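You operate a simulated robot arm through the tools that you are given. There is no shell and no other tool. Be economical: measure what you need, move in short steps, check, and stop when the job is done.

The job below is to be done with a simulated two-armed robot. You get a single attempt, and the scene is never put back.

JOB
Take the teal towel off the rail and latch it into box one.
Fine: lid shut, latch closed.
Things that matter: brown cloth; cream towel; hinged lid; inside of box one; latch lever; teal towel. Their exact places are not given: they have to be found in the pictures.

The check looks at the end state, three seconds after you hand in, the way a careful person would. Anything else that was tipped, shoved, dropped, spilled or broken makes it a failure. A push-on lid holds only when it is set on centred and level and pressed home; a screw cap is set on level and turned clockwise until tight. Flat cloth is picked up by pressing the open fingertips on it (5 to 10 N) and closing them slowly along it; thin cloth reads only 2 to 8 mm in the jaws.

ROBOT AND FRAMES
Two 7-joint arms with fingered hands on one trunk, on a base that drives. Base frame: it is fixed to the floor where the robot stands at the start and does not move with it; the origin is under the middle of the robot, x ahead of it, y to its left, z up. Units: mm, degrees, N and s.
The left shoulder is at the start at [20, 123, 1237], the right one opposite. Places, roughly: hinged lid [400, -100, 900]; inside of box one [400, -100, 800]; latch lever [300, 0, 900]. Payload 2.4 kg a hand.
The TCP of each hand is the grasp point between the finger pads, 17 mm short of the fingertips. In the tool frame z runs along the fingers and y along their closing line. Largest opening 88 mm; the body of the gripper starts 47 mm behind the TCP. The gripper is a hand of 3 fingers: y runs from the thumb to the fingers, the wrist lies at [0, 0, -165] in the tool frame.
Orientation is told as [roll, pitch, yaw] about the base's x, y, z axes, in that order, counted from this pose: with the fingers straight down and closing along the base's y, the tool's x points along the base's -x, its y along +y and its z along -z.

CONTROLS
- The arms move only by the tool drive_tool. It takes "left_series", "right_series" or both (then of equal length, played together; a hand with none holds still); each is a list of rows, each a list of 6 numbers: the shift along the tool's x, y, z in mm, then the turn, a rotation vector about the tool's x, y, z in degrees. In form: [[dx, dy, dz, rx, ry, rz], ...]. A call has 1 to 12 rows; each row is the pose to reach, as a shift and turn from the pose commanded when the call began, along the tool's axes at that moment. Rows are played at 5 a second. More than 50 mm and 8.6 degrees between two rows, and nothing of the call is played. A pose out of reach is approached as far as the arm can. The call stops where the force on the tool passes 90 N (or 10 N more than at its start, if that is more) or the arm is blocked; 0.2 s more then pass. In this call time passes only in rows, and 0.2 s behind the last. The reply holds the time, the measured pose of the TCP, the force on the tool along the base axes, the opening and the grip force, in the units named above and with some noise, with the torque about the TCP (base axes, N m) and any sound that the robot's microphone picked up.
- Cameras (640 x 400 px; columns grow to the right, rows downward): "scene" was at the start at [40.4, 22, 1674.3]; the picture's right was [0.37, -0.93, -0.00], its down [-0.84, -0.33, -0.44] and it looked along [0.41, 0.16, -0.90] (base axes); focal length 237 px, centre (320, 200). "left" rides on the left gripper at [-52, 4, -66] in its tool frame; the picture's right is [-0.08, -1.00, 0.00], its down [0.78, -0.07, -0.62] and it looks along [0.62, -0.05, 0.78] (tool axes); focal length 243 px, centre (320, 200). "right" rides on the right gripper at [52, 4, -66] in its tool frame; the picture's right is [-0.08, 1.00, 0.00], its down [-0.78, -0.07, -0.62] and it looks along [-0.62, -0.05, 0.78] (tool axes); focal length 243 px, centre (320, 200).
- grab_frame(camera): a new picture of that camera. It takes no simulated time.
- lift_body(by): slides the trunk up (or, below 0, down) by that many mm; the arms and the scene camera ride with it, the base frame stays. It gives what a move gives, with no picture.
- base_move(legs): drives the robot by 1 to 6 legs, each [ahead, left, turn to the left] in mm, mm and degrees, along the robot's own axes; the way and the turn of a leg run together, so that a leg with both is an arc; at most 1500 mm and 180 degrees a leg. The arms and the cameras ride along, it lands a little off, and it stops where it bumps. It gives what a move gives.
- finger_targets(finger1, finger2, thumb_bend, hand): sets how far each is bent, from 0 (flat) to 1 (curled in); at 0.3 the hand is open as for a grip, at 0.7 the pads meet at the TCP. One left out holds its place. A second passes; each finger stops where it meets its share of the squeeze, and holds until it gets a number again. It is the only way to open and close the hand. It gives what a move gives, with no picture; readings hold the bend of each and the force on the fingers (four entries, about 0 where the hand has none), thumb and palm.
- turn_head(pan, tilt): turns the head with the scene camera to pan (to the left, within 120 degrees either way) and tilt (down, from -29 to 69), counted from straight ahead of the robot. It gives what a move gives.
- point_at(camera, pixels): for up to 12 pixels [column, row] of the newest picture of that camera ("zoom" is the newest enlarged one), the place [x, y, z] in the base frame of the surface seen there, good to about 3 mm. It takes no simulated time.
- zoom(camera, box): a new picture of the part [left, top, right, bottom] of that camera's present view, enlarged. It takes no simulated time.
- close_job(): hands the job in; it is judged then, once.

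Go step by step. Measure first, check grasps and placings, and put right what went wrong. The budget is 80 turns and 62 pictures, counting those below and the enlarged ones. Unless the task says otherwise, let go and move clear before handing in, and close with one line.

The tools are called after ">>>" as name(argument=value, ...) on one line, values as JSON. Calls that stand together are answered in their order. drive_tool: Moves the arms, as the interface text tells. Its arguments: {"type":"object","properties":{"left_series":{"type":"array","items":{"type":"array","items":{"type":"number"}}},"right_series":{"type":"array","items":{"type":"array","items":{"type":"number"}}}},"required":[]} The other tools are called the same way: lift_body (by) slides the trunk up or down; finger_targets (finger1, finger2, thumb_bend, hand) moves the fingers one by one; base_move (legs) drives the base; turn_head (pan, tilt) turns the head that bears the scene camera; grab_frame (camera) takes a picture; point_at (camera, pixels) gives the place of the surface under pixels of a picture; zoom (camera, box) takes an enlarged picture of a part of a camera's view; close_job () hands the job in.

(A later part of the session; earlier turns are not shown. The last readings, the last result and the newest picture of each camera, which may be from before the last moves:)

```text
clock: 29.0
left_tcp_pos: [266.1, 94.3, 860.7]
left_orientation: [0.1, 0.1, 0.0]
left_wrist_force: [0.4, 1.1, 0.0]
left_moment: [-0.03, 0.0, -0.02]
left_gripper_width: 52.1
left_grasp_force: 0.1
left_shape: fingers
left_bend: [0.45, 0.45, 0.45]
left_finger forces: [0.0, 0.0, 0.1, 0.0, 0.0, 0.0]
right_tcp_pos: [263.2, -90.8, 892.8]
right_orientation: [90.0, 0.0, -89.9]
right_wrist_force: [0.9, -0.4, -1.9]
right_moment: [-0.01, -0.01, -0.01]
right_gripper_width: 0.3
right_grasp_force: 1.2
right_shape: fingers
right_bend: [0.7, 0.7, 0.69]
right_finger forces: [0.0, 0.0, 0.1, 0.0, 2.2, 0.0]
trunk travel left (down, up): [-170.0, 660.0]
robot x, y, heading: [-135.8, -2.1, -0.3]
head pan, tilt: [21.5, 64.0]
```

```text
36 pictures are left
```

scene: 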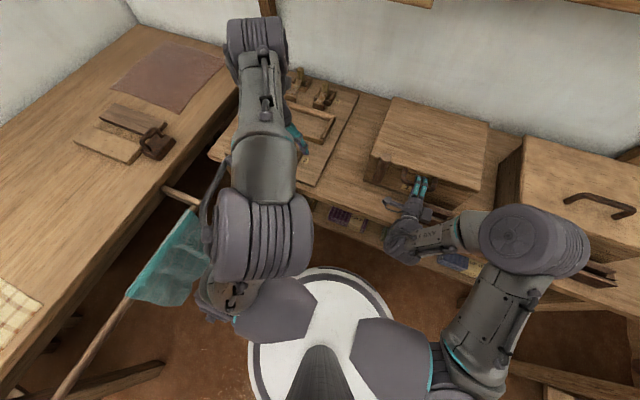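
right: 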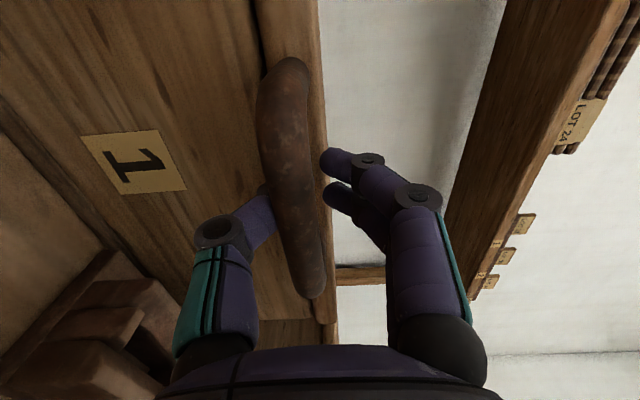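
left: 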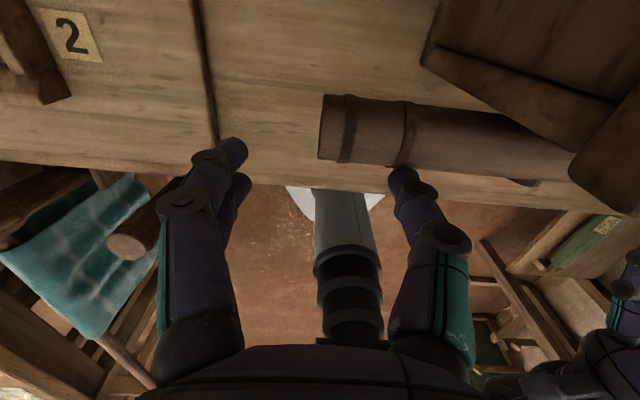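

Thumb is hooked under and behind the bar, fingers above it. First left hand up, then lift the lid along its arc (hinge about x 515, z 890).

>>> drive_tool(left_series=[[0, 0, -35, 0, 0, 0], [0, 10, -70, 0, 0, 0], [15, 35, -100, 0, 0, 0], [35, 60, -130, 0, 0, 0], [55, 80, -160, 0, 0, 0], [80, 100, -180, 0, 0, 0]])

>>> drive_tool(right_series=[[0, 15, 0.5, 3.5, 0, 0], [0, 30.7, 1.9, 7, 0, 0], [0, 46, 4, 10.5, 0, 0], [0, 61, 7.5, 14, 0, 0]])

>>> grab_frame(camera="right")

>>> grab_frame(camera="scene")

```text
clock: 30.4
left_tcp_pos: [185.1, 194.9, 1038.1]
left_orientation: [0.1, 0.0, 0.1]
left_wrist_force: [-0.5, 0.4, 0.2]
left_moment: [-0.01, -0.03, 0.0]
left_gripper_width: 51.8
left_grasp_force: 0.2
left_shape: fingers
left_bend: [0.45, 0.45, 0.45]
left_finger forces: [0.0, 0.0, 0.0, 0.1, 0.1, 0.1]
right_tcp_pos: [264.0, -90.1, 891.7]
right_orientation: [90.0, 0.0, -89.9]
right_wrist_force: [1.8, -1.1, -2.2]
right_moment: [0.02, -0.02, 0.02]
right_gripper_width: 0.8
right_grasp_force: 0.8
right_shape: fingers
right_bend: [0.7, 0.7, 0.69]
right_finger forces: [0.1, 0.0, 0.0, 0.0, 1.9, 0.0]
trunk travel left (down, up): [-170.0, 660.0]
robot x, y, heading: [-137.3, 0.5, 0.2]
head pan, tilt: [21.5, 64.0]
```

```text
clock: 31.4
left_tcp_pos: [186.9, 194.8, 1039.4]
left_orientation: [0.0, 0.1, 0.0]
left_wrist_force: [0.2, 0.1, 0.2]
left_moment: [0.0, -0.03, 0.0]
left_gripper_width: 51.6
left_grasp_force: 0.1
left_shape: fingers
left_bend: [0.45, 0.45, 0.45]
left_finger forces: [0.0, 0.0, 0.0, 0.0, 0.0, 0.1]
right_tcp_pos: [270.5, -91.0, 952.6]
right_orientation: [75.9, 0.0, -89.9]
right_wrist_force: [6.1, 2.6, -7.3]
right_moment: [0.05, -0.14, -0.02]
right_gripper_width: 4.5
right_grasp_force: 3.3
right_shape: fingers
right_bend: [0.7, 0.7, 0.66]
right_finger forces: [0.0, 0.0, 0.0, 0.1, 7.7, 0.0]
trunk travel left (down, up): [-170.0, 660.0]
robot x, y, heading: [-132.8, -0.2, 0.4]
head pan, tilt: [21.5, 64.0]
```

```text
35 pictures are left
```

right: 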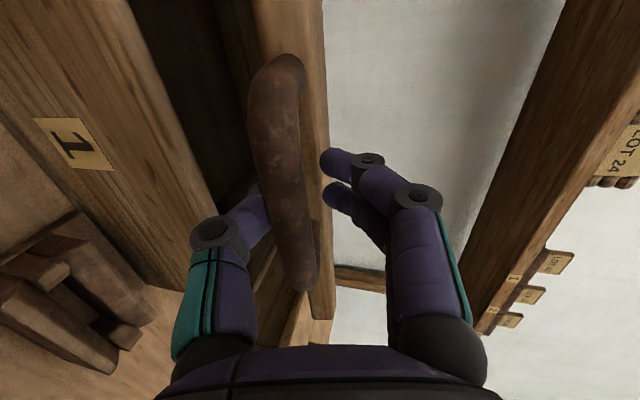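

```text
34 pictures are left
```

scene: 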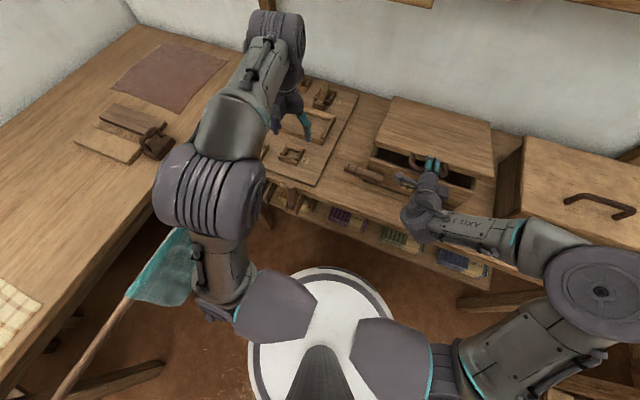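

The lid is rising with about 8 N. Continue the arc 42 degrees more.

>>> drive_tool(right_series=[[0, 30.7, 1.9, 7, 0, 0], [0, 61, 7.5, 14, 0, 0], [0, 90.3, 16.7, 21, 0, 0], [0, 118.3, 29.5, 28, 0, 0], [0, 144.5, 45.6, 35, 0, 0], [0, 168.6, 64.7, 42, 0, 0]])

>>> grab_frame(camera="scene")

```text
clock: 32.8
left_tcp_pos: [185.1, 193.3, 1040.6]
left_orientation: [0.0, -0.1, 0.0]
left_wrist_force: [0.1, 0.1, -0.3]
left_moment: [0.01, 0.02, -0.01]
left_gripper_width: 52.0
left_grasp_force: 0.1
left_shape: fingers
left_bend: [0.45, 0.45, 0.45]
left_finger forces: [0.1, 0.1, 0.0, 0.0, 0.0, 0.0]
right_tcp_pos: [338.6, -89.2, 1080.2]
right_orientation: [33.7, 0.1, -89.7]
right_wrist_force: [0.0, 2.4, -3.9]
right_moment: [0.01, -0.03, 0.02]
right_gripper_width: 1.9
right_grasp_force: 1.6
right_shape: fingers
right_bend: [0.7, 0.7, 0.67]
right_finger forces: [0.0, 0.0, 0.0, 0.0, 2.9, 0.0]
right hand out of reach, approached as far as the arm can: row 6
trunk travel left (down, up): [-170.0, 660.0]
robot x, y, heading: [-137.5, 2.1, -0.1]
head pan, tilt: [21.5, 64.0]
```

```text
33 pictures are left
```

scene: 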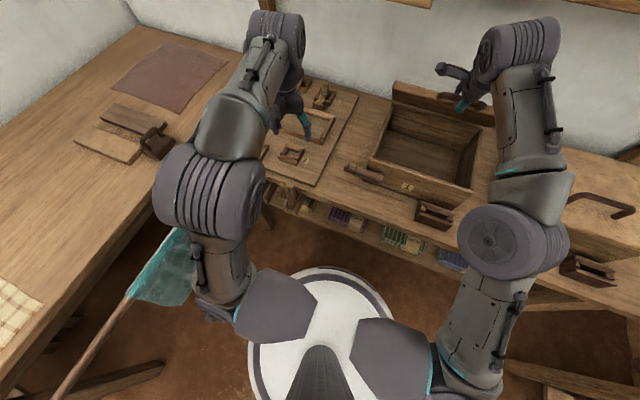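

The lid is at about 47 degrees and the arm is stretched. I'll follow the arc with small alternating trunk and base steps.

>>> lift_body(by=18)

>>> base_move(legs=[[25, 0, 0]])

>>> lift_body(by=18)

>>> base_move(legs=[[25, 0, 0]])

>>> grab_frame(camera="scene")

```text
clock: 33.5
left_tcp_pos: [185.0, 193.3, 1056.6]
left_orientation: [-0.1, 0.0, -0.1]
left_wrist_force: [-0.6, 0.4, 0.6]
left_moment: [0.01, -0.02, 0.01]
left_gripper_width: 51.9
left_grasp_force: 0.0
left_shape: fingers
left_bend: [0.45, 0.45, 0.45]
left_finger forces: [0.0, 0.0, 0.0, 0.1, 0.0, 0.0]
right_tcp_pos: [339.0, -88.1, 1097.4]
right_orientation: [33.9, -0.1, -89.9]
right_wrist_force: [-2.6, 0.4, -1.2]
right_moment: [0.03, 0.05, 0.0]
right_gripper_width: 6.9
right_grasp_force: 2.6
right_shape: fingers
right_bend: [0.69, 0.69, 0.66]
right_finger forces: [1.0, 0.9, 0.0, 0.0, 4.0, 0.0]
trunk travel left (down, up): [-188.0, 642.0]
robot x, y, heading: [-136.4, -0.7, -0.0]
head pan, tilt: [21.5, 64.0]
```

```text
clock: 34.3
left_tcp_pos: [210.1, 193.2, 1057.0]
left_orientation: [0.0, 0.1, 0.0]
left_wrist_force: [0.0, 0.0, 0.2]
left_moment: [0.01, 0.01, -0.02]
left_gripper_width: 51.9
left_grasp_force: 0.1
left_shape: fingers
left_bend: [0.45, 0.45, 0.45]
left_finger forces: [0.0, 0.1, 0.0, 0.0, 0.0, 0.1]
right_tcp_pos: [363.5, -89.2, 1097.3]
right_orientation: [33.9, -0.1, -90.0]
right_wrist_force: [-2.2, 0.6, -1.6]
right_moment: [-0.02, 0.0, 0.02]
right_gripper_width: 1.1
right_grasp_force: 1.4
right_shape: fingers
right_bend: [0.7, 0.7, 0.69]
right_finger forces: [0.1, 0.0, 0.0, 0.0, 2.3, 0.0]
trunk travel left (down, up): [-188.0, 642.0]
robot x, y, heading: [-110.8, -0.1, -0.2]
head pan, tilt: [21.5, 64.0]
```

```text
clock: 34.9
left_tcp_pos: [210.0, 193.9, 1075.4]
left_orientation: [-0.1, 0.0, 0.0]
left_wrist_force: [0.4, -0.4, 0.2]
left_moment: [-0.03, -0.03, 0.0]
left_gripper_width: 51.6
left_grasp_force: 0.1
left_shape: fingers
left_bend: [0.45, 0.45, 0.45]
left_finger forces: [0.0, 0.1, 0.1, 0.0, 0.1, 0.0]
right_tcp_pos: [362.8, -89.0, 1116.2]
right_orientation: [34.0, -0.1, -89.9]
right_wrist_force: [-1.2, -0.4, -2.4]
right_moment: [-0.02, 0.0, 0.01]
right_gripper_width: 7.5
right_grasp_force: 2.6
right_shape: fingers
right_bend: [0.68, 0.69, 0.65]
right_finger forces: [1.0, 1.0, 0.1, 0.1, 4.1, 0.0]
trunk travel left (down, up): [-206.0, 624.0]
robot x, y, heading: [-113.9, -4.0, 0.1]
head pan, tilt: [21.5, 64.0]
```

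```text
clock: 35.7
left_tcp_pos: [235.4, 193.8, 1074.3]
left_orientation: [0.0, 0.1, -0.1]
left_wrist_force: [0.0, 0.6, 0.1]
left_moment: [0.0, 0.03, 0.0]
left_gripper_width: 52.0
left_grasp_force: 0.1
left_shape: fingers
left_bend: [0.45, 0.45, 0.45]
left_finger forces: [0.1, 0.0, 0.0, 0.1, 0.0, 0.1]
right_tcp_pos: [390.5, -89.2, 1115.2]
right_orientation: [34.0, 0.0, -89.9]
right_wrist_force: [-0.6, 0.2, -1.6]
right_moment: [-0.02, 0.0, 0.02]
right_gripper_width: 1.0
right_grasp_force: 1.0
right_shape: fingers
right_bend: [0.7, 0.7, 0.69]
right_finger forces: [0.1, 0.1, 0.1, 0.0, 2.0, 0.0]
trunk travel left (down, up): [-206.0, 624.0]
robot x, y, heading: [-86.5, -1.3, -0.1]
head pan, tilt: [21.5, 64.0]
```

```text
32 pictures are left
```

scene: 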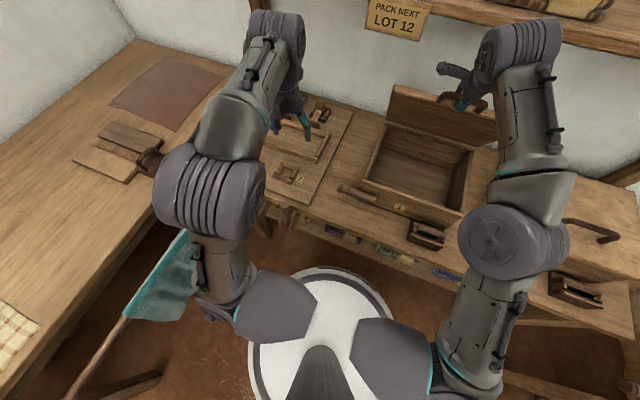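

Lid is at about 61 degrees and following well. Continue three more small steps to about 80.

>>> lift_body(by=15)

>>> base_move(legs=[[28, 0, 0]])

>>> lift_body(by=11)

>>> base_move(legs=[[30, 0, 0]])

>>> lift_body(by=4)

>>> base_move(legs=[[20, 0, 0]])

>>> grab_frame(camera="scene")

>>> grab_frame(camera="right")

```text
clock: 36.4
left_tcp_pos: [236.6, 193.8, 1089.6]
left_orientation: [0.0, 0.1, 0.0]
left_wrist_force: [0.0, 0.8, -0.5]
left_moment: [0.0, 0.01, 0.01]
left_gripper_width: 51.7
left_grasp_force: 0.1
left_shape: fingers
left_bend: [0.45, 0.45, 0.45]
left_finger forces: [0.0, 0.0, 0.0, 0.0, 0.0, 0.0]
right_tcp_pos: [390.9, -88.7, 1131.1]
right_orientation: [34.0, 0.0, -89.8]
right_wrist_force: [-1.0, 0.9, -4.3]
right_moment: [-0.01, 0.02, 0.0]
right_gripper_width: 7.7
right_grasp_force: 3.5
right_shape: fingers
right_bend: [0.69, 0.69, 0.65]
right_finger forces: [0.7, 0.6, 0.0, 0.0, 4.4, 0.1]
trunk travel left (down, up): [-221.0, 609.0]
robot x, y, heading: [-82.8, -0.5, 0.0]
head pan, tilt: [21.5, 64.0]
```

```text
clock: 37.2
left_tcp_pos: [264.7, 193.9, 1090.3]
left_orientation: [0.0, 0.0, 0.0]
left_wrist_force: [0.0, 0.2, -0.1]
left_moment: [0.01, -0.02, -0.01]
left_gripper_width: 52.0
left_grasp_force: 0.1
left_shape: fingers
left_bend: [0.45, 0.45, 0.45]
left_finger forces: [0.0, 0.0, 0.1, 0.0, 0.0, 0.0]
right_tcp_pos: [418.7, -88.5, 1129.9]
right_orientation: [34.0, 0.0, -89.9]
right_wrist_force: [-1.0, 0.1, -2.0]
right_moment: [0.04, -0.02, 0.02]
right_gripper_width: 0.9
right_grasp_force: 0.6
right_shape: fingers
right_bend: [0.7, 0.7, 0.69]
right_finger forces: [0.0, 0.0, 0.0, 0.0, 1.7, 0.0]
trunk travel left (down, up): [-221.0, 609.0]
robot x, y, heading: [-60.2, 5.0, -0.1]
head pan, tilt: [21.5, 64.0]
```

```text
clock: 37.8
left_tcp_pos: [264.1, 192.6, 1100.1]
left_orientation: [0.0, 0.1, 0.0]
left_wrist_force: [0.4, -0.5, -0.1]
left_moment: [-0.01, -0.02, -0.02]
left_gripper_width: 51.9
left_grasp_force: 0.1
left_shape: fingers
left_bend: [0.45, 0.45, 0.45]
left_finger forces: [0.1, 0.0, 0.0, 0.1, 0.0, 0.1]
right_tcp_pos: [416.6, -87.9, 1141.1]
right_orientation: [33.9, 0.0, -89.9]
right_wrist_force: [0.5, -0.7, -6.1]
right_moment: [0.0, -0.03, -0.02]
right_gripper_width: 6.7
right_grasp_force: 2.8
right_shape: fingers
right_bend: [0.7, 0.7, 0.64]
right_finger forces: [0.4, 0.2, 0.0, 0.0, 5.3, 0.1]
trunk travel left (down, up): [-232.0, 598.0]
robot x, y, heading: [-58.2, -1.2, 0.3]
head pan, tilt: [21.5, 64.0]
```

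```text
clock: 38.6
left_tcp_pos: [294.6, 194.2, 1100.3]
left_orientation: [0.0, 0.1, -0.2]
left_wrist_force: [-0.5, -0.3, -0.4]
left_moment: [0.0, 0.01, 0.01]
left_gripper_width: 51.8
left_grasp_force: 0.1
left_shape: fingers
left_bend: [0.45, 0.45, 0.45]
left_finger forces: [0.1, 0.0, 0.0, 0.0, 0.1, 0.0]
right_tcp_pos: [450.2, -89.7, 1140.5]
right_orientation: [34.0, -0.1, -89.9]
right_wrist_force: [-0.7, 0.2, -1.7]
right_moment: [-0.02, 0.02, -0.01]
right_gripper_width: 0.7
right_grasp_force: 0.8
right_shape: fingers
right_bend: [0.7, 0.7, 0.69]
right_finger forces: [0.0, 0.0, 0.1, 0.0, 1.5, 0.1]
trunk travel left (down, up): [-232.0, 598.0]
robot x, y, heading: [-27.8, -1.1, -0.1]
head pan, tilt: [21.5, 64.0]
```

```text
clock: 39.1
left_tcp_pos: [294.1, 193.3, 1104.2]
left_orientation: [0.0, 0.0, -0.1]
left_wrist_force: [0.0, -0.6, 0.5]
left_moment: [-0.01, -0.03, 0.01]
left_gripper_width: 51.6
left_grasp_force: 0.1
left_shape: fingers
left_bend: [0.45, 0.45, 0.45]
left_finger forces: [0.0, 0.0, 0.1, 0.1, 0.0, 0.0]
right_tcp_pos: [449.3, -89.2, 1145.2]
right_orientation: [34.0, 0.0, -90.0]
right_wrist_force: [-0.5, 0.1, -4.7]
right_moment: [0.02, -0.03, 0.02]
right_gripper_width: 3.1
right_grasp_force: 1.5
right_shape: fingers
right_bend: [0.7, 0.7, 0.67]
right_finger forces: [0.0, 0.0, 0.0, 0.1, 3.4, 0.1]
trunk travel left (down, up): [-236.0, 594.0]
robot x, y, heading: [-28.8, 3.1, -0.1]
head pan, tilt: [21.5, 64.0]
```

```text
clock: 39.9
left_tcp_pos: [315.0, 193.9, 1104.5]
left_orientation: [0.0, 0.1, -0.1]
left_wrist_force: [-0.4, 0.5, 0.2]
left_moment: [-0.01, 0.01, 0.02]
left_gripper_width: 52.0
left_grasp_force: 0.1
left_shape: fingers
left_bend: [0.45, 0.45, 0.45]
left_finger forces: [0.0, 0.0, 0.1, 0.0, 0.0, 0.0]
right_tcp_pos: [468.3, -89.7, 1145.6]
right_orientation: [34.1, 0.0, -90.0]
right_wrist_force: [-1.1, -0.8, -0.8]
right_moment: [-0.02, -0.01, 0.01]
right_gripper_width: 0.3
right_grasp_force: 1.1
right_shape: fingers
right_bend: [0.7, 0.7, 0.69]
right_finger forces: [0.0, 0.0, 0.0, 0.1, 1.5, 0.0]
trunk travel left (down, up): [-236.0, 594.0]
robot x, y, heading: [-7.5, 0.6, -0.1]
head pan, tilt: [21.5, 64.0]
```

```text
31 pictures are left
```

scene: 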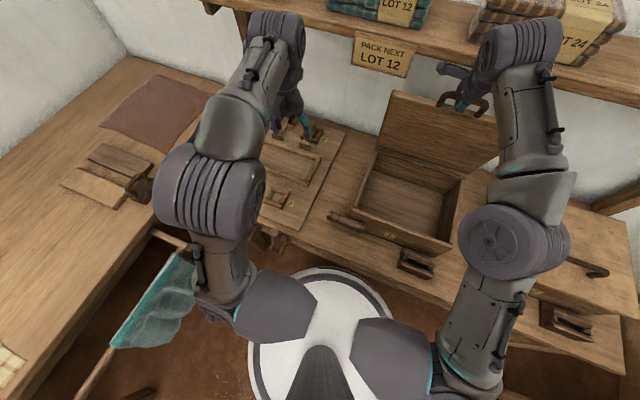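

```text
30 pictures are left
```

right: 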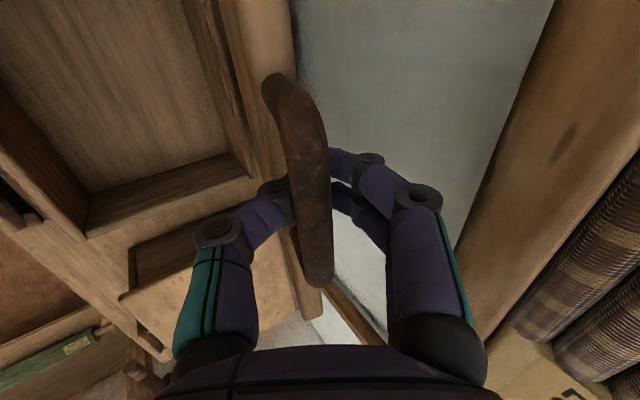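

Lid is near 80 degrees. Nudge 35 mm more forward, to near upright.

>>> base_move(legs=[[35, 0, 0]])

>>> grab_frame(camera="scene")

>>> point_at(camera="scene", pixels=[[400, 95], [390, 135], [440, 115], [480, 130], [440, 148], [380, 65], [470, 100]])

```text
clock: 40.8
left_tcp_pos: [345.0, 195.0, 1105.3]
left_orientation: [0.0, -0.2, -0.1]
left_wrist_force: [0.3, 0.4, -0.6]
left_moment: [0.01, -0.01, -0.04]
left_gripper_width: 52.1
left_grasp_force: 0.1
left_shape: fingers
left_bend: [0.45, 0.45, 0.45]
left_finger forces: [0.0, 0.0, 0.0, 0.1, 0.1, 0.1]
right_tcp_pos: [496.8, -89.3, 1146.3]
right_orientation: [33.5, 0.0, -90.0]
right_wrist_force: [-49.7, 3.5, -42.6]
right_moment: [-0.08, -1.34, -0.01]
right_gripper_width: 0.1
right_grasp_force: 32.0
right_shape: fingers
right_bend: [0.66, 0.65, 0.68]
right_finger forces: [29.2, 31.7, 0.0, 0.1, 2.7, 0.0]
trunk travel left (down, up): [-236.0, 594.0]
robot x, y, heading: [25.0, 5.6, -0.0]
head pan, tilt: [21.5, 64.0]
```

```text
29 pictures are left
```

scene: 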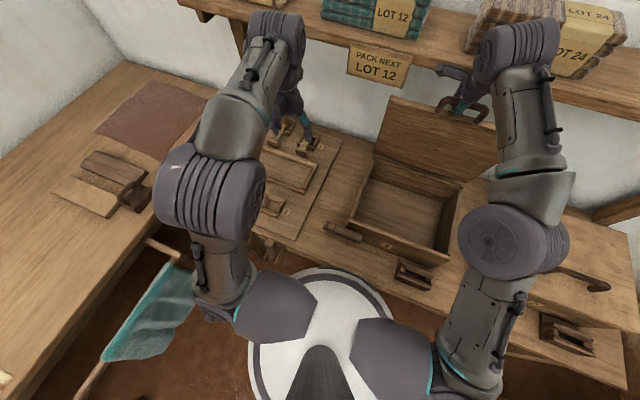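

```text
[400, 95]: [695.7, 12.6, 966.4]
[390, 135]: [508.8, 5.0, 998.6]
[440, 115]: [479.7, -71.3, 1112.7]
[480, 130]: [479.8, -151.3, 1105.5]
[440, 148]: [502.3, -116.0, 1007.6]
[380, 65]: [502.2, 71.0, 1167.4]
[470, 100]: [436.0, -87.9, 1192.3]
```

The right fingers met something at 50 N (lid at about 78 degrees, fingers near the shelf edge), so I'll back off 20 mm. Then the left hand, pitched forward with closed fingers, can push the lid's inner face past upright.

>>> base_move(legs=[[-20, 0, 0]])

>>> finger_targets(hand="left", finger1=0.7, finger2=0.7, thumb_bend=0.7)

>>> drive_tool(left_series=[[0, 0, 0, 0, -8, 0], [0, 0, 0, 0, -16, 0], [0, 0, 0, 0, -24, 0], [0, 0, 0, 0, -32, 0], [0, 0, 0, 0, -40, 0], [0, 0, 0, 0, -48, 0], [0, 0, 0, 0, -56, 0], [0, 0, 0, 0, -64, 0]])

>>> grab_frame(camera="scene")

```text
clock: 41.6
left_tcp_pos: [329.2, 193.1, 1105.0]
left_orientation: [0.0, 0.1, -0.2]
left_wrist_force: [0.1, 0.4, -0.2]
left_moment: [-0.01, 0.0, -0.02]
left_gripper_width: 51.8
left_grasp_force: 0.0
left_shape: fingers
left_bend: [0.45, 0.45, 0.45]
left_finger forces: [0.0, 0.1, 0.1, 0.0, 0.1, 0.1]
right_tcp_pos: [481.8, -90.2, 1145.1]
right_orientation: [33.5, -0.1, -90.1]
right_wrist_force: [-0.9, -0.5, -0.5]
right_moment: [0.02, 0.03, 0.01]
right_gripper_width: 0.0
right_grasp_force: 0.1
right_shape: fingers
right_bend: [0.7, 0.7, 0.7]
right_finger forces: [0.0, 0.0, 0.1, 0.1, 0.0, 0.0]
trunk travel left (down, up): [-236.0, 594.0]
robot x, y, heading: [7.0, -1.7, -0.1]
head pan, tilt: [21.5, 64.0]
```

```text
clock: 42.6
left_tcp_pos: [330.6, 193.0, 1104.9]
left_orientation: [0.0, 0.0, 0.0]
left_wrist_force: [-0.6, 0.2, 0.3]
left_moment: [0.01, -0.04, 0.02]
left_gripper_width: 0.3
left_grasp_force: 0.1
left_shape: fingers
left_bend: [0.7, 0.7, 0.7]
left_finger forces: [0.1, 0.0, 0.0, 0.0, 0.0, 0.0]
right_tcp_pos: [482.6, -89.6, 1143.7]
right_orientation: [33.3, 0.0, -90.0]
right_wrist_force: [-0.1, -0.1, -0.2]
right_moment: [-0.02, 0.01, 0.01]
right_gripper_width: 0.0
right_grasp_force: 0.1
right_shape: fingers
right_bend: [0.7, 0.7, 0.7]
right_finger forces: [0.0, 0.0, 0.0, 0.0, 0.0, 0.1]
trunk travel left (down, up): [-236.0, 594.0]
robot x, y, heading: [7.5, 1.1, -0.3]
head pan, tilt: [21.5, 64.0]
```

```text
clock: 44.4
left_tcp_pos: [378.2, 249.7, 1077.0]
left_orientation: [-0.1, -63.9, 0.1]
left_wrist_force: [-0.1, -0.4, 0.6]
left_moment: [0.01, 0.01, 0.02]
left_gripper_width: 0.0
left_grasp_force: 0.1
left_shape: fingers
left_bend: [0.7, 0.7, 0.7]
left_finger forces: [0.0, 0.0, 0.0, 0.0, 0.0, 0.0]
left hand out of reach, approached as far as the arm can: row 2, 3, 4, 5, 6, 7, 8
right_tcp_pos: [483.4, -88.3, 1144.1]
right_orientation: [33.3, -0.1, -89.9]
right_wrist_force: [0.5, -0.1, 0.0]
right_moment: [0.0, 0.04, 0.02]
right_gripper_width: 0.1
right_grasp_force: 0.0
right_shape: fingers
right_bend: [0.7, 0.7, 0.7]
right_finger forces: [0.0, 0.0, 0.1, 0.0, 0.1, 0.1]
trunk travel left (down, up): [-236.0, 594.0]
robot x, y, heading: [9.8, 2.2, 0.0]
head pan, tilt: [21.5, 64.0]
```

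```text
28 pictures are left
```

scene: 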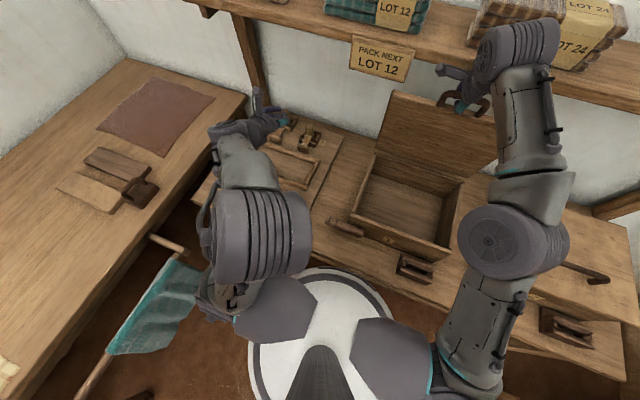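

Right hand now reads zero force, so the lid may stand by itself. Check its angle.

>>> point_at(camera="scene", pixels=[[400, 105], [385, 150], [425, 120], [430, 150], [480, 130], [460, 165], [395, 92], [405, 200], [440, 220]])

>>> zoom(camera="scene", box=[360, 50, 520, 170])

```text
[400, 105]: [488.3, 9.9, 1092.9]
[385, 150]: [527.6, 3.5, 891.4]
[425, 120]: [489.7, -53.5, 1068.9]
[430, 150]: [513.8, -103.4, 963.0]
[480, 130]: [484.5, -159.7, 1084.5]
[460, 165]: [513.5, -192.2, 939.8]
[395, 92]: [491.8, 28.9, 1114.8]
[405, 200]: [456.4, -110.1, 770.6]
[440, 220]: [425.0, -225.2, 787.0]
```

```text
3.33 times, centred on (440, 110) of scene
```

zoom: 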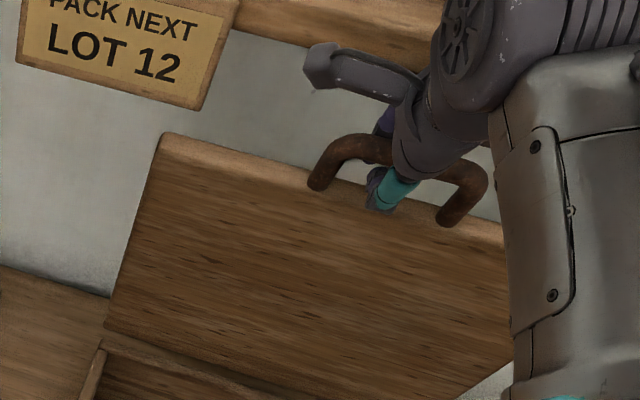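

The lid stands at about 80 degrees, possibly at its stop. Test by easing the hooked hand back 20 mm and seeing if it follows.

>>> base_move(legs=[[-18, 0, 0]])

>>> grab_frame(camera="scene")

>>> point_at(camera="scene", pixels=[[400, 105], [425, 120], [430, 150], [480, 130], [460, 165], [395, 97]])

```text
clock: 45.2
left_tcp_pos: [358.9, 250.0, 1078.7]
left_orientation: [-0.1, -64.0, -0.1]
left_wrist_force: [0.7, 0.3, 0.1]
left_moment: [0.01, -0.01, 0.0]
left_gripper_width: 0.3
left_grasp_force: 0.1
left_shape: fingers
left_bend: [0.7, 0.7, 0.7]
left_finger forces: [0.1, 0.0, 0.0, 0.1, 0.0, 0.0]
right_tcp_pos: [463.3, -89.8, 1144.3]
right_orientation: [33.4, -0.1, -90.0]
right_wrist_force: [0.5, -0.8, -0.3]
right_moment: [0.0, -0.02, -0.04]
right_gripper_width: 0.0
right_grasp_force: 0.0
right_shape: fingers
right_bend: [0.7, 0.7, 0.7]
right_finger forces: [0.1, 0.0, 0.0, 0.0, 0.0, 0.0]
trunk travel left (down, up): [-236.0, 594.0]
robot x, y, heading: [-11.8, 0.5, 0.0]
head pan, tilt: [21.5, 64.0]
```

```text
26 pictures are left
```

scene: 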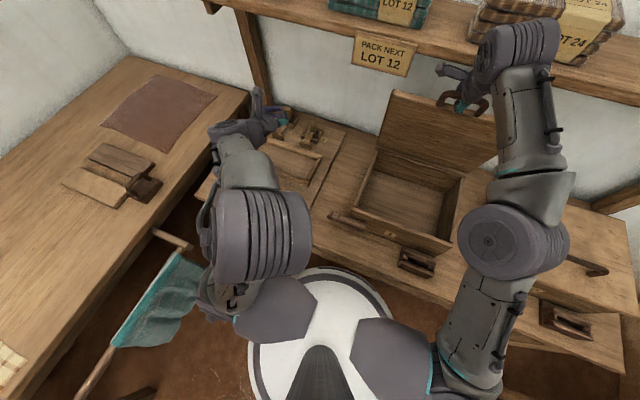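

```text
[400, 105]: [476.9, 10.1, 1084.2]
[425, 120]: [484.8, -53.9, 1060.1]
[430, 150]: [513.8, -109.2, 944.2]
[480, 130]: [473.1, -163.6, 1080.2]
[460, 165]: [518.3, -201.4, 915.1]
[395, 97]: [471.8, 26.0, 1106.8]
```

The lid eased back slightly with no force, so perhaps the hinge is stiff. I'll open the right hand with the thumb still under it as a catch and look.

>>> finger_targets(hand="right", finger1=0.3, finger2=0.3, thumb_bend=0.3)

>>> zoom(camera="scene", box=[360, 50, 520, 170])

>>> point_at(camera="zoom", pixels=[[160, 170], [200, 250], [160, 300], [230, 330], [400, 300], [140, 220], [350, 180], [380, 210]])

```text
clock: 46.2
left_tcp_pos: [360.2, 249.5, 1076.7]
left_orientation: [-0.1, -64.1, 0.0]
left_wrist_force: [-0.4, -0.1, -1.2]
left_moment: [0.04, -0.04, 0.02]
left_gripper_width: 0.0
left_grasp_force: 0.0
left_shape: fingers
left_bend: [0.7, 0.7, 0.7]
left_finger forces: [0.0, 0.1, 0.1, 0.0, 0.0, 0.1]
right_tcp_pos: [463.8, -88.9, 1144.3]
right_orientation: [33.3, -0.1, -90.1]
right_wrist_force: [-0.6, 0.3, 0.6]
right_moment: [0.0, 0.0, 0.0]
right_gripper_width: 84.2
right_grasp_force: 0.1
right_shape: fingers
right_bend: [0.3, 0.3, 0.3]
right_finger forces: [0.0, 0.1, 0.0, 0.0, 0.0, 0.1]
trunk travel left (down, up): [-236.0, 594.0]
robot x, y, heading: [-8.0, -1.6, -0.2]
head pan, tilt: [21.5, 64.0]
```

```text
3.33 times, centred on (440, 110) of scene
```

zoom: 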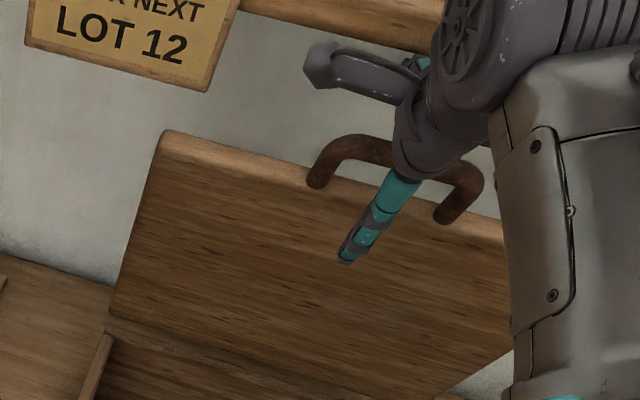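

```text
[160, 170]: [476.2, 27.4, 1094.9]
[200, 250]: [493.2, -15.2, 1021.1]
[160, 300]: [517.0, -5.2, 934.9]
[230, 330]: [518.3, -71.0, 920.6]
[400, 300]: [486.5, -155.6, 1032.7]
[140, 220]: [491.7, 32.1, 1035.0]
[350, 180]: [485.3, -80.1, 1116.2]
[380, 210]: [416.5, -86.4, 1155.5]
```

The lid stays at about 77 degrees unsupported. Withdraw the right hand along its axis and verify.

>>> drive_tool(right_series=[[0, 0, -30, 0, 0, 0], [0, 0, -60, 0, 0, 0], [0, 0, -90, 0, 0, 0]])

>>> base_move(legs=[[-250, 0, 0]])

>>> turn_head(pan=0, tilt=45)

>>> grab_frame(camera="scene")

```text
clock: 47.0
left_tcp_pos: [359.5, 249.2, 1077.2]
left_orientation: [-0.2, -64.0, 0.0]
left_wrist_force: [0.8, 0.4, -0.3]
left_moment: [0.02, -0.01, -0.01]
left_gripper_width: 0.0
left_grasp_force: 0.0
left_shape: fingers
left_bend: [0.7, 0.7, 0.7]
left_finger forces: [0.0, 0.0, 0.0, 0.1, 0.1, 0.0]
right_tcp_pos: [411.3, -88.6, 1213.3]
right_orientation: [33.3, -0.2, -89.8]
right_wrist_force: [-0.5, -0.8, -0.6]
right_moment: [-0.03, -0.01, 0.0]
right_gripper_width: 84.4
right_grasp_force: 0.1
right_shape: fingers
right_bend: [0.3, 0.3, 0.3]
right_finger forces: [0.0, 0.0, 0.0, 0.0, 0.0, 0.0]
right hand out of reach, approached as far as the arm can: row 3
trunk travel left (down, up): [-236.0, 594.0]
robot x, y, heading: [-9.3, -0.5, -0.2]
head pan, tilt: [21.5, 64.0]
```

```text
clock: 48.8
left_tcp_pos: [101.6, 249.5, 1077.9]
left_orientation: [-0.1, -64.0, -0.1]
left_wrist_force: [0.6, 0.1, -0.1]
left_moment: [0.0, 0.0, -0.03]
left_gripper_width: 0.0
left_grasp_force: 0.0
left_shape: fingers
left_bend: [0.7, 0.7, 0.7]
left_finger forces: [0.0, 0.0, 0.0, 0.0, 0.0, 0.0]
right_tcp_pos: [152.9, -89.1, 1212.6]
right_orientation: [33.4, 0.0, -90.1]
right_wrist_force: [0.4, -0.5, -0.3]
right_moment: [-0.02, -0.02, -0.02]
right_gripper_width: 84.2
right_grasp_force: 0.1
right_shape: fingers
right_bend: [0.3, 0.3, 0.3]
right_finger forces: [0.0, 0.0, 0.0, 0.0, 0.0, 0.0]
trunk travel left (down, up): [-236.0, 594.0]
robot x, y, heading: [-266.8, -2.6, -0.0]
head pan, tilt: [21.5, 64.0]
```

```text
clock: 49.7
left_tcp_pos: [103.4, 250.0, 1078.0]
left_orientation: [-0.1, -63.9, -0.1]
left_wrist_force: [-0.2, -0.4, 0.2]
left_moment: [0.0, 0.05, 0.0]
left_gripper_width: 0.0
left_grasp_force: 0.0
left_shape: fingers
left_bend: [0.7, 0.7, 0.7]
left_finger forces: [0.0, 0.0, 0.1, 0.0, 0.1, 0.1]
right_tcp_pos: [154.0, -89.4, 1213.1]
right_orientation: [33.2, -0.1, -90.1]
right_wrist_force: [0.6, -1.2, -0.4]
right_moment: [0.03, 0.01, 0.03]
right_gripper_width: 84.2
right_grasp_force: 0.0
right_shape: fingers
right_bend: [0.3, 0.3, 0.3]
right_finger forces: [0.0, 0.0, 0.1, 0.0, 0.0, 0.0]
trunk travel left (down, up): [-236.0, 594.0]
robot x, y, heading: [-265.2, 1.0, -0.1]
head pan, tilt: [0.0, 45.0]
```

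```text
24 pictures are left
```

scene: 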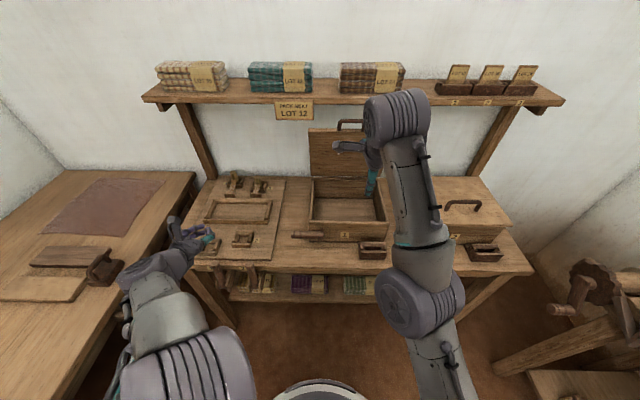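

The lid stays open by itself. Now for the towel: I'll turn the head left to view the rail and the floor behind.

>>> turn_head(pan=80, tilt=50)

>>> grab_frame(camera="scene")

>>> point_at(camera="scene", pixels=[[320, 200], [300, 280], [250, 300], [200, 300], [150, 300], [100, 300], [350, 280], [400, 250]])

```text
clock: 51.2
left_tcp_pos: [103.2, 249.8, 1078.6]
left_orientation: [-0.1, -64.0, -0.2]
left_wrist_force: [-0.4, 0.1, 0.0]
left_moment: [0.01, -0.03, 0.05]
left_gripper_width: 0.0
left_grasp_force: 0.0
left_shape: fingers
left_bend: [0.7, 0.7, 0.7]
left_finger forces: [0.1, 0.1, 0.0, 0.1, 0.0, 0.1]
right_tcp_pos: [153.3, -89.4, 1213.7]
right_orientation: [33.3, -0.1, -90.1]
right_wrist_force: [0.0, -0.4, 0.6]
right_moment: [0.0, -0.02, 0.05]
right_gripper_width: 84.0
right_grasp_force: 0.0
right_shape: fingers
right_bend: [0.3, 0.3, 0.3]
right_finger forces: [0.0, 0.0, 0.0, 0.0, 0.1, 0.0]
trunk travel left (down, up): [-236.0, 594.0]
robot x, y, heading: [-265.6, 0.5, -0.3]
head pan, tilt: [80.0, 50.0]
```

```text
23 pictures are left
```

scene: 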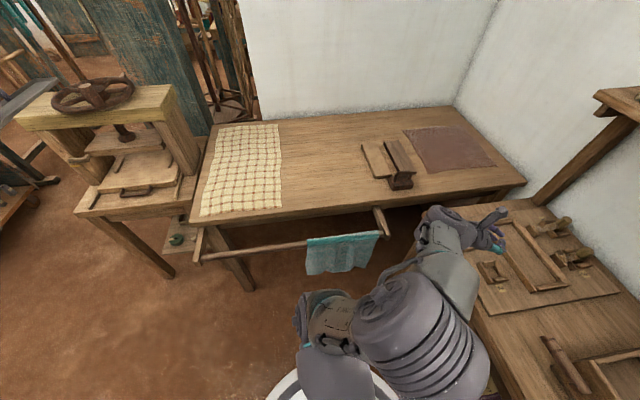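

```text
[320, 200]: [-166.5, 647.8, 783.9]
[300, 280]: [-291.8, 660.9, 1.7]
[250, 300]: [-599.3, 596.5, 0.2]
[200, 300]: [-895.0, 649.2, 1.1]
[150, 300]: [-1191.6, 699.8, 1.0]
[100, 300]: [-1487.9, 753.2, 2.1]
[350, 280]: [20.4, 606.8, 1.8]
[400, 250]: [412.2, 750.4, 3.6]
```

Floor is clear; the rail is fixed to the left table by two brackets, with the towel near its far end at (340,250). Enlarge the towel.

>>> zoom(camera="scene", box=[280, 215, 410, 285])

>>> point_at(camera="zoom", pixels=[[125, 120], [135, 300], [480, 95], [420, 260], [300, 110], [300, 200], [280, 280], [80, 130], [120, 200], [440, 150]])

```text
4.92 times, centred on (345, 250) of scene
```

zoom: 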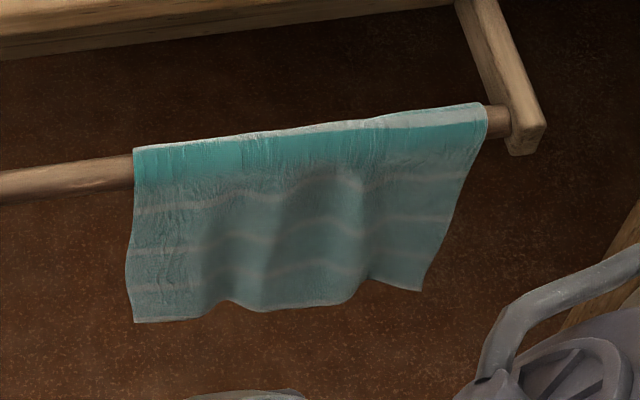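

```text
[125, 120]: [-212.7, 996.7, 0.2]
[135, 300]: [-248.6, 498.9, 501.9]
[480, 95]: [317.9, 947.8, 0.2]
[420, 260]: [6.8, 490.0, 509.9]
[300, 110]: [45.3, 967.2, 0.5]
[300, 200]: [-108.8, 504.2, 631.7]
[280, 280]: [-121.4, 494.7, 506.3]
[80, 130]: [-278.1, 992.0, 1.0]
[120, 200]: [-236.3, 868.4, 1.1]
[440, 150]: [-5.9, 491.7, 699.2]
```

Towel spans x -245 to 15, hem at z 500, top 725. Drive back-left so the left hand can enter from the towel's near end, pointing along +x, below the rail.

>>> base_move(legs=[[-355, 0, 0], [0, 180, 0]])

>>> lift_body(by=-170)

>>> finger_targets(hand="left", finger1=0.5, finger2=0.5, thumb_bend=0.5)

>>> drive_tool(left_series=[[0, 0, 0, 0, -6.5, 0], [0, 0, 0, 0, -13, 0], [0, 0, 0, 0, -19.5, 0], [0, 0, 0, 0, -26, 0]])

>>> grab_frame(camera="left")

```text
clock: 54.5
left_tcp_pos: [-248.5, 427.7, 1077.9]
left_orientation: [-0.1, -64.0, 0.3]
left_wrist_force: [0.8, -0.6, -0.1]
left_moment: [0.01, 0.0, -0.02]
left_gripper_width: 0.0
left_grasp_force: 0.1
left_shape: fingers
left_bend: [0.7, 0.7, 0.7]
left_finger forces: [0.0, 0.0, 0.0, 0.0, 0.0, 0.1]
right_tcp_pos: [-197.8, 88.4, 1212.7]
right_orientation: [33.3, -0.1, -89.7]
right_wrist_force: [-0.5, -0.6, -0.2]
right_moment: [0.01, 0.01, -0.03]
right_gripper_width: 84.2
right_grasp_force: 0.1
right_shape: fingers
right_bend: [0.3, 0.3, 0.3]
right_finger forces: [0.0, 0.0, 0.1, 0.0, 0.1, 0.0]
trunk travel left (down, up): [-236.0, 594.0]
robot x, y, heading: [-619.9, 178.2, 0.2]
head pan, tilt: [80.0, 50.0]
```

```text
clock: 56.5
left_tcp_pos: [-250.7, 426.8, 908.5]
left_orientation: [-0.1, -63.9, 0.3]
left_wrist_force: [0.4, 0.5, -0.5]
left_moment: [0.03, 0.01, 0.01]
left_gripper_width: 0.0
left_grasp_force: 0.1
left_shape: fingers
left_bend: [0.7, 0.7, 0.7]
left_finger forces: [0.0, 0.0, 0.0, 0.1, 0.1, 0.0]
right_tcp_pos: [-197.1, 87.8, 1042.5]
right_orientation: [33.3, -0.2, -89.7]
right_wrist_force: [-0.3, 0.4, -0.3]
right_moment: [-0.04, 0.01, 0.0]
right_gripper_width: 84.3
right_grasp_force: 0.1
right_shape: fingers
right_bend: [0.3, 0.3, 0.3]
right_finger forces: [0.0, 0.0, 0.0, 0.0, 0.1, 0.0]
trunk travel left (down, up): [-66.0, 764.0]
robot x, y, heading: [-618.1, 173.6, 0.4]
head pan, tilt: [80.0, 50.0]
```

```text
clock: 57.5
left_tcp_pos: [-249.0, 426.0, 908.5]
left_orientation: [-0.1, -64.0, 0.3]
left_wrist_force: [-0.2, -0.2, 0.1]
left_moment: [0.0, 0.02, 0.02]
left_gripper_width: 39.7
left_grasp_force: 0.0
left_shape: fingers
left_bend: [0.5, 0.5, 0.5]
left_finger forces: [0.0, 0.0, 0.1, 0.1, 0.0, 0.1]
right_tcp_pos: [-195.6, 87.6, 1042.0]
right_orientation: [33.3, -0.1, -89.7]
right_wrist_force: [-0.2, 0.7, -0.4]
right_moment: [-0.02, -0.01, -0.01]
right_gripper_width: 84.3
right_grasp_force: 0.1
right_shape: fingers
right_bend: [0.3, 0.3, 0.3]
right_finger forces: [0.0, 0.0, 0.0, 0.0, 0.1, 0.1]
trunk travel left (down, up): [-66.0, 764.0]
robot x, y, heading: [-619.9, 174.4, 0.3]
head pan, tilt: [80.0, 50.0]
```

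```text
clock: 58.5
left_tcp_pos: [-248.6, 425.9, 908.6]
left_orientation: [171.8, -89.9, -171.6]
left_wrist_force: [0.8, 0.0, 0.8]
left_moment: [0.01, -0.01, 0.01]
left_gripper_width: 39.9
left_grasp_force: 0.0
left_shape: fingers
left_bend: [0.5, 0.5, 0.5]
left_finger forces: [0.0, 0.1, 0.1, 0.0, 0.0, 0.0]
right_tcp_pos: [-197.7, 88.0, 1043.1]
right_orientation: [33.4, -0.1, -89.5]
right_wrist_force: [0.0, 0.5, 0.7]
right_moment: [0.03, 0.01, 0.0]
right_gripper_width: 84.1
right_grasp_force: 0.0
right_shape: fingers
right_bend: [0.3, 0.3, 0.3]
right_finger forces: [0.0, 0.0, 0.0, 0.0, 0.0, 0.0]
trunk travel left (down, up): [-66.0, 764.0]
robot x, y, heading: [-621.0, 173.7, 0.1]
head pan, tilt: [80.0, 50.0]
```

```text
21 pictures are left
```

left: 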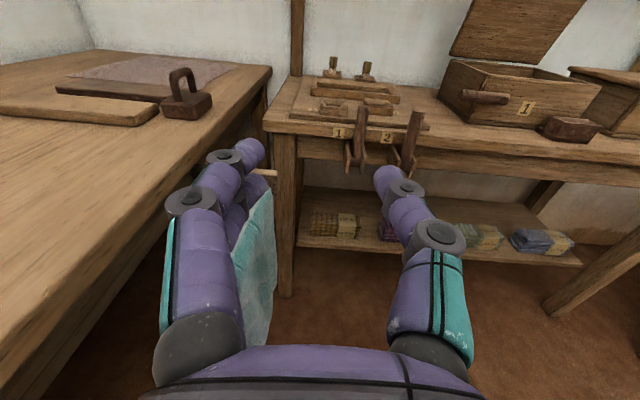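

Move the hand down to z ~620 just short of the towel's near edge, and look along the rail.

>>> drive_tool(left_series=[[0, 0, -30, 0, 0, 0], [40, 5, -60, 0, 0, 0], [85, 12, -60, 0, 0, 0], [130, 20, -60, 0, 0, 0], [175, 30, -60, 0, 0, 0], [220, 40, -60, 0, 0, 0], [255, 50, -60, 0, 0, 0], [288, 58, -60, 0, 0, 0]])

>>> grab_frame(camera="left")

```text
refused: row 2 steps farther than a row can; nothing moved
```

```text
20 pictures are left
```

left: 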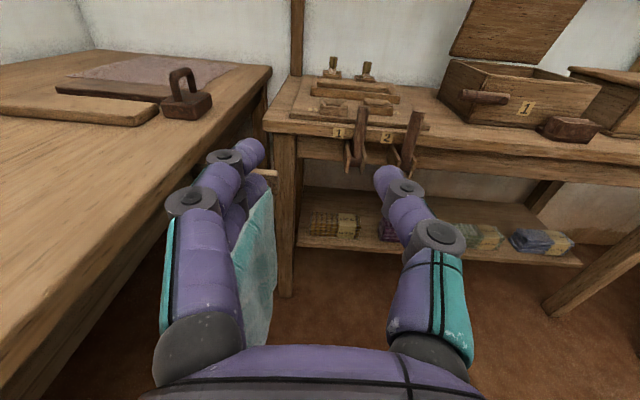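

Rows were too long; repeat with steps under 50 mm.

>>> drive_tool(left_series=[[0, 0, -30, 0, 0, 0], [30, 5, -60, 0, 0, 0], [70, 12, -60, 0, 0, 0], [112, 20, -60, 0, 0, 0], [155, 28, -60, 0, 0, 0], [200, 38, -60, 0, 0, 0], [245, 48, -60, 0, 0, 0], [288, 58, -60, 0, 0, 0]])

>>> grab_frame(camera="left")

```text
clock: 60.5
left_tcp_pos: [-258.5, 447.7, 616.0]
left_orientation: [-52.1, -88.6, 48.2]
left_wrist_force: [-3.4, -3.4, -0.4]
left_moment: [0.04, 0.01, 0.26]
left_gripper_width: 40.0
left_grasp_force: 0.0
left_shape: fingers
left_bend: [0.5, 0.5, 0.5]
left_finger forces: [0.0, 0.0, 0.0, 0.0, 0.0, 0.0]
left hand out of reach, approached as far as the arm can: row 1, 2, 3, 4, 5
right_tcp_pos: [-179.6, 48.5, 1033.7]
right_orientation: [33.1, -0.9, -93.9]
right_wrist_force: [-1.0, 0.1, -0.8]
right_moment: [0.0, -0.05, 0.0]
right_gripper_width: 84.3
right_grasp_force: 0.1
right_shape: fingers
right_bend: [0.3, 0.3, 0.3]
right_finger forces: [0.0, 0.1, 0.1, 0.0, 0.0, 0.1]
trunk travel left (down, up): [-66.0, 764.0]
robot x, y, heading: [-590.5, 154.6, -4.0]
head pan, tilt: [80.0, 50.0]
stopped in row 8 (left hand): the arm was blocked; the commanded pose is now the measured one
```

```text
19 pictures are left
```

left: 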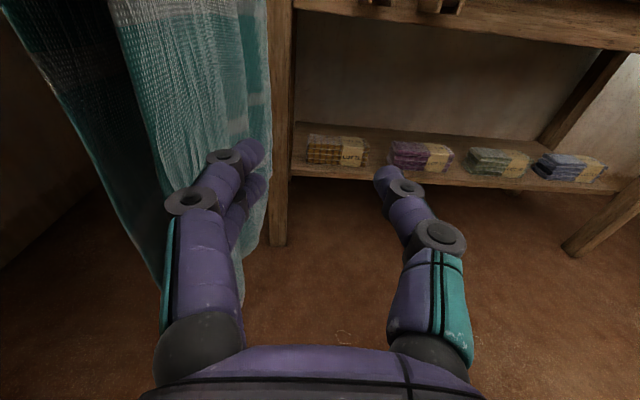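

The arm was blocked and the base shifted a bit; look to see what is touching.

>>> grab_frame(camera="scene")

```text
18 pictures are left
```

scene: 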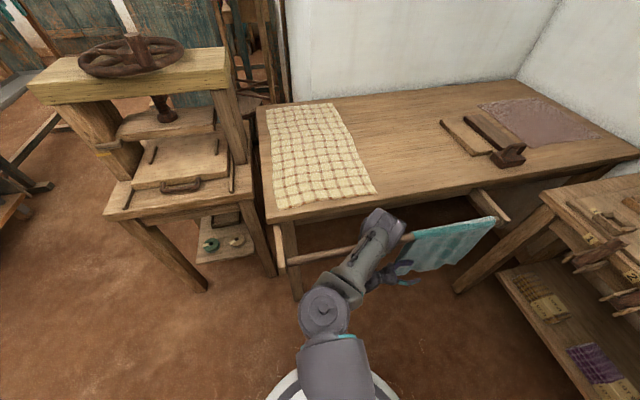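

The elbow leans on the rail. I'll retract the hand away and up, then approach facing the rail instead, with the left hand turned across to point along +x.

>>> drive_tool(left_series=[[0, -35, 0, 0, 0, 0], [0, -70, 0, 0, 0, 0], [-30, -100, 0, 0, 0, 0], [-70, -100, 0, 0, 0, 0], [-115, -100, 0, 0, 0, 0], [-160, -100, 0, 0, 0, 0], [-205, -100, 0, 0, 0, 0], [-250, -100, 0, 0, 0, 0]])

>>> base_move(legs=[[0, -200, 0]])

>>> base_move(legs=[[0, 0, 94]])

```text
clock: 62.3
left_tcp_pos: [-221.0, 377.8, 817.9]
left_orientation: [-49.8, -88.8, 47.3]
left_wrist_force: [-0.1, -0.4, -0.4]
left_moment: [-0.03, -0.02, -0.03]
left_gripper_width: 40.1
left_grasp_force: 0.0
left_shape: fingers
left_bend: [0.5, 0.5, 0.5]
left_finger forces: [0.0, 0.0, 0.0, 0.0, 0.1, 0.0]
left hand out of reach, approached as far as the arm can: row 5, 6, 7, 8
right_tcp_pos: [-181.6, 65.9, 1035.9]
right_orientation: [33.0, -0.8, -92.5]
right_wrist_force: [0.0, 0.1, 0.6]
right_moment: [-0.03, 0.0, 0.0]
right_gripper_width: 84.1
right_grasp_force: 0.0
right_shape: fingers
right_bend: [0.3, 0.3, 0.3]
right_finger forces: [0.0, 0.0, 0.0, 0.0, 0.0, 0.0]
trunk travel left (down, up): [-66.0, 764.0]
robot x, y, heading: [-599.1, 162.4, -2.5]
head pan, tilt: [80.0, 50.0]
```

```text
clock: 63.9
left_tcp_pos: [-231.0, 172.8, 818.1]
left_orientation: [-54.4, -88.9, 51.6]
left_wrist_force: [0.4, 0.1, 0.9]
left_moment: [0.02, 0.0, -0.01]
left_gripper_width: 40.2
left_grasp_force: 0.2
left_shape: fingers
left_bend: [0.5, 0.5, 0.5]
left_finger forces: [0.1, 0.1, 0.0, 0.0, 0.0, 0.2]
right_tcp_pos: [-192.4, -140.0, 1036.7]
right_orientation: [33.1, -0.9, -92.8]
right_wrist_force: [-0.5, -0.2, -0.3]
right_moment: [0.01, 0.01, 0.02]
right_gripper_width: 84.2
right_grasp_force: 0.0
right_shape: fingers
right_bend: [0.3, 0.3, 0.3]
right_finger forces: [0.1, 0.0, 0.0, 0.1, 0.0, 0.1]
trunk travel left (down, up): [-66.0, 764.0]
robot x, y, heading: [-610.4, -40.7, -2.9]
head pan, tilt: [80.0, 50.0]
```

```text
clock: 68.2
left_tcp_pos: [-846.8, 326.4, 817.8]
left_orientation: [-54.3, -88.9, 145.0]
left_wrist_force: [0.0, -0.9, 1.2]
left_moment: [0.03, -0.01, -0.03]
left_gripper_width: 39.7
left_grasp_force: 0.1
left_shape: fingers
left_bend: [0.5, 0.5, 0.5]
left_finger forces: [0.0, 0.0, 0.0, 0.0, 0.0, 0.0]
right_tcp_pos: [-537.5, 383.9, 1036.9]
right_orientation: [33.1, -0.8, 0.7]
right_wrist_force: [-0.5, 0.3, 0.0]
right_moment: [-0.01, -0.03, -0.03]
right_gripper_width: 84.3
right_grasp_force: 0.0
right_shape: fingers
right_bend: [0.3, 0.3, 0.3]
right_finger forces: [0.1, 0.1, 0.0, 0.0, 0.1, 0.0]
trunk travel left (down, up): [-66.0, 764.0]
robot x, y, heading: [-611.6, -42.0, 90.6]
head pan, tilt: [80.0, 50.0]
```

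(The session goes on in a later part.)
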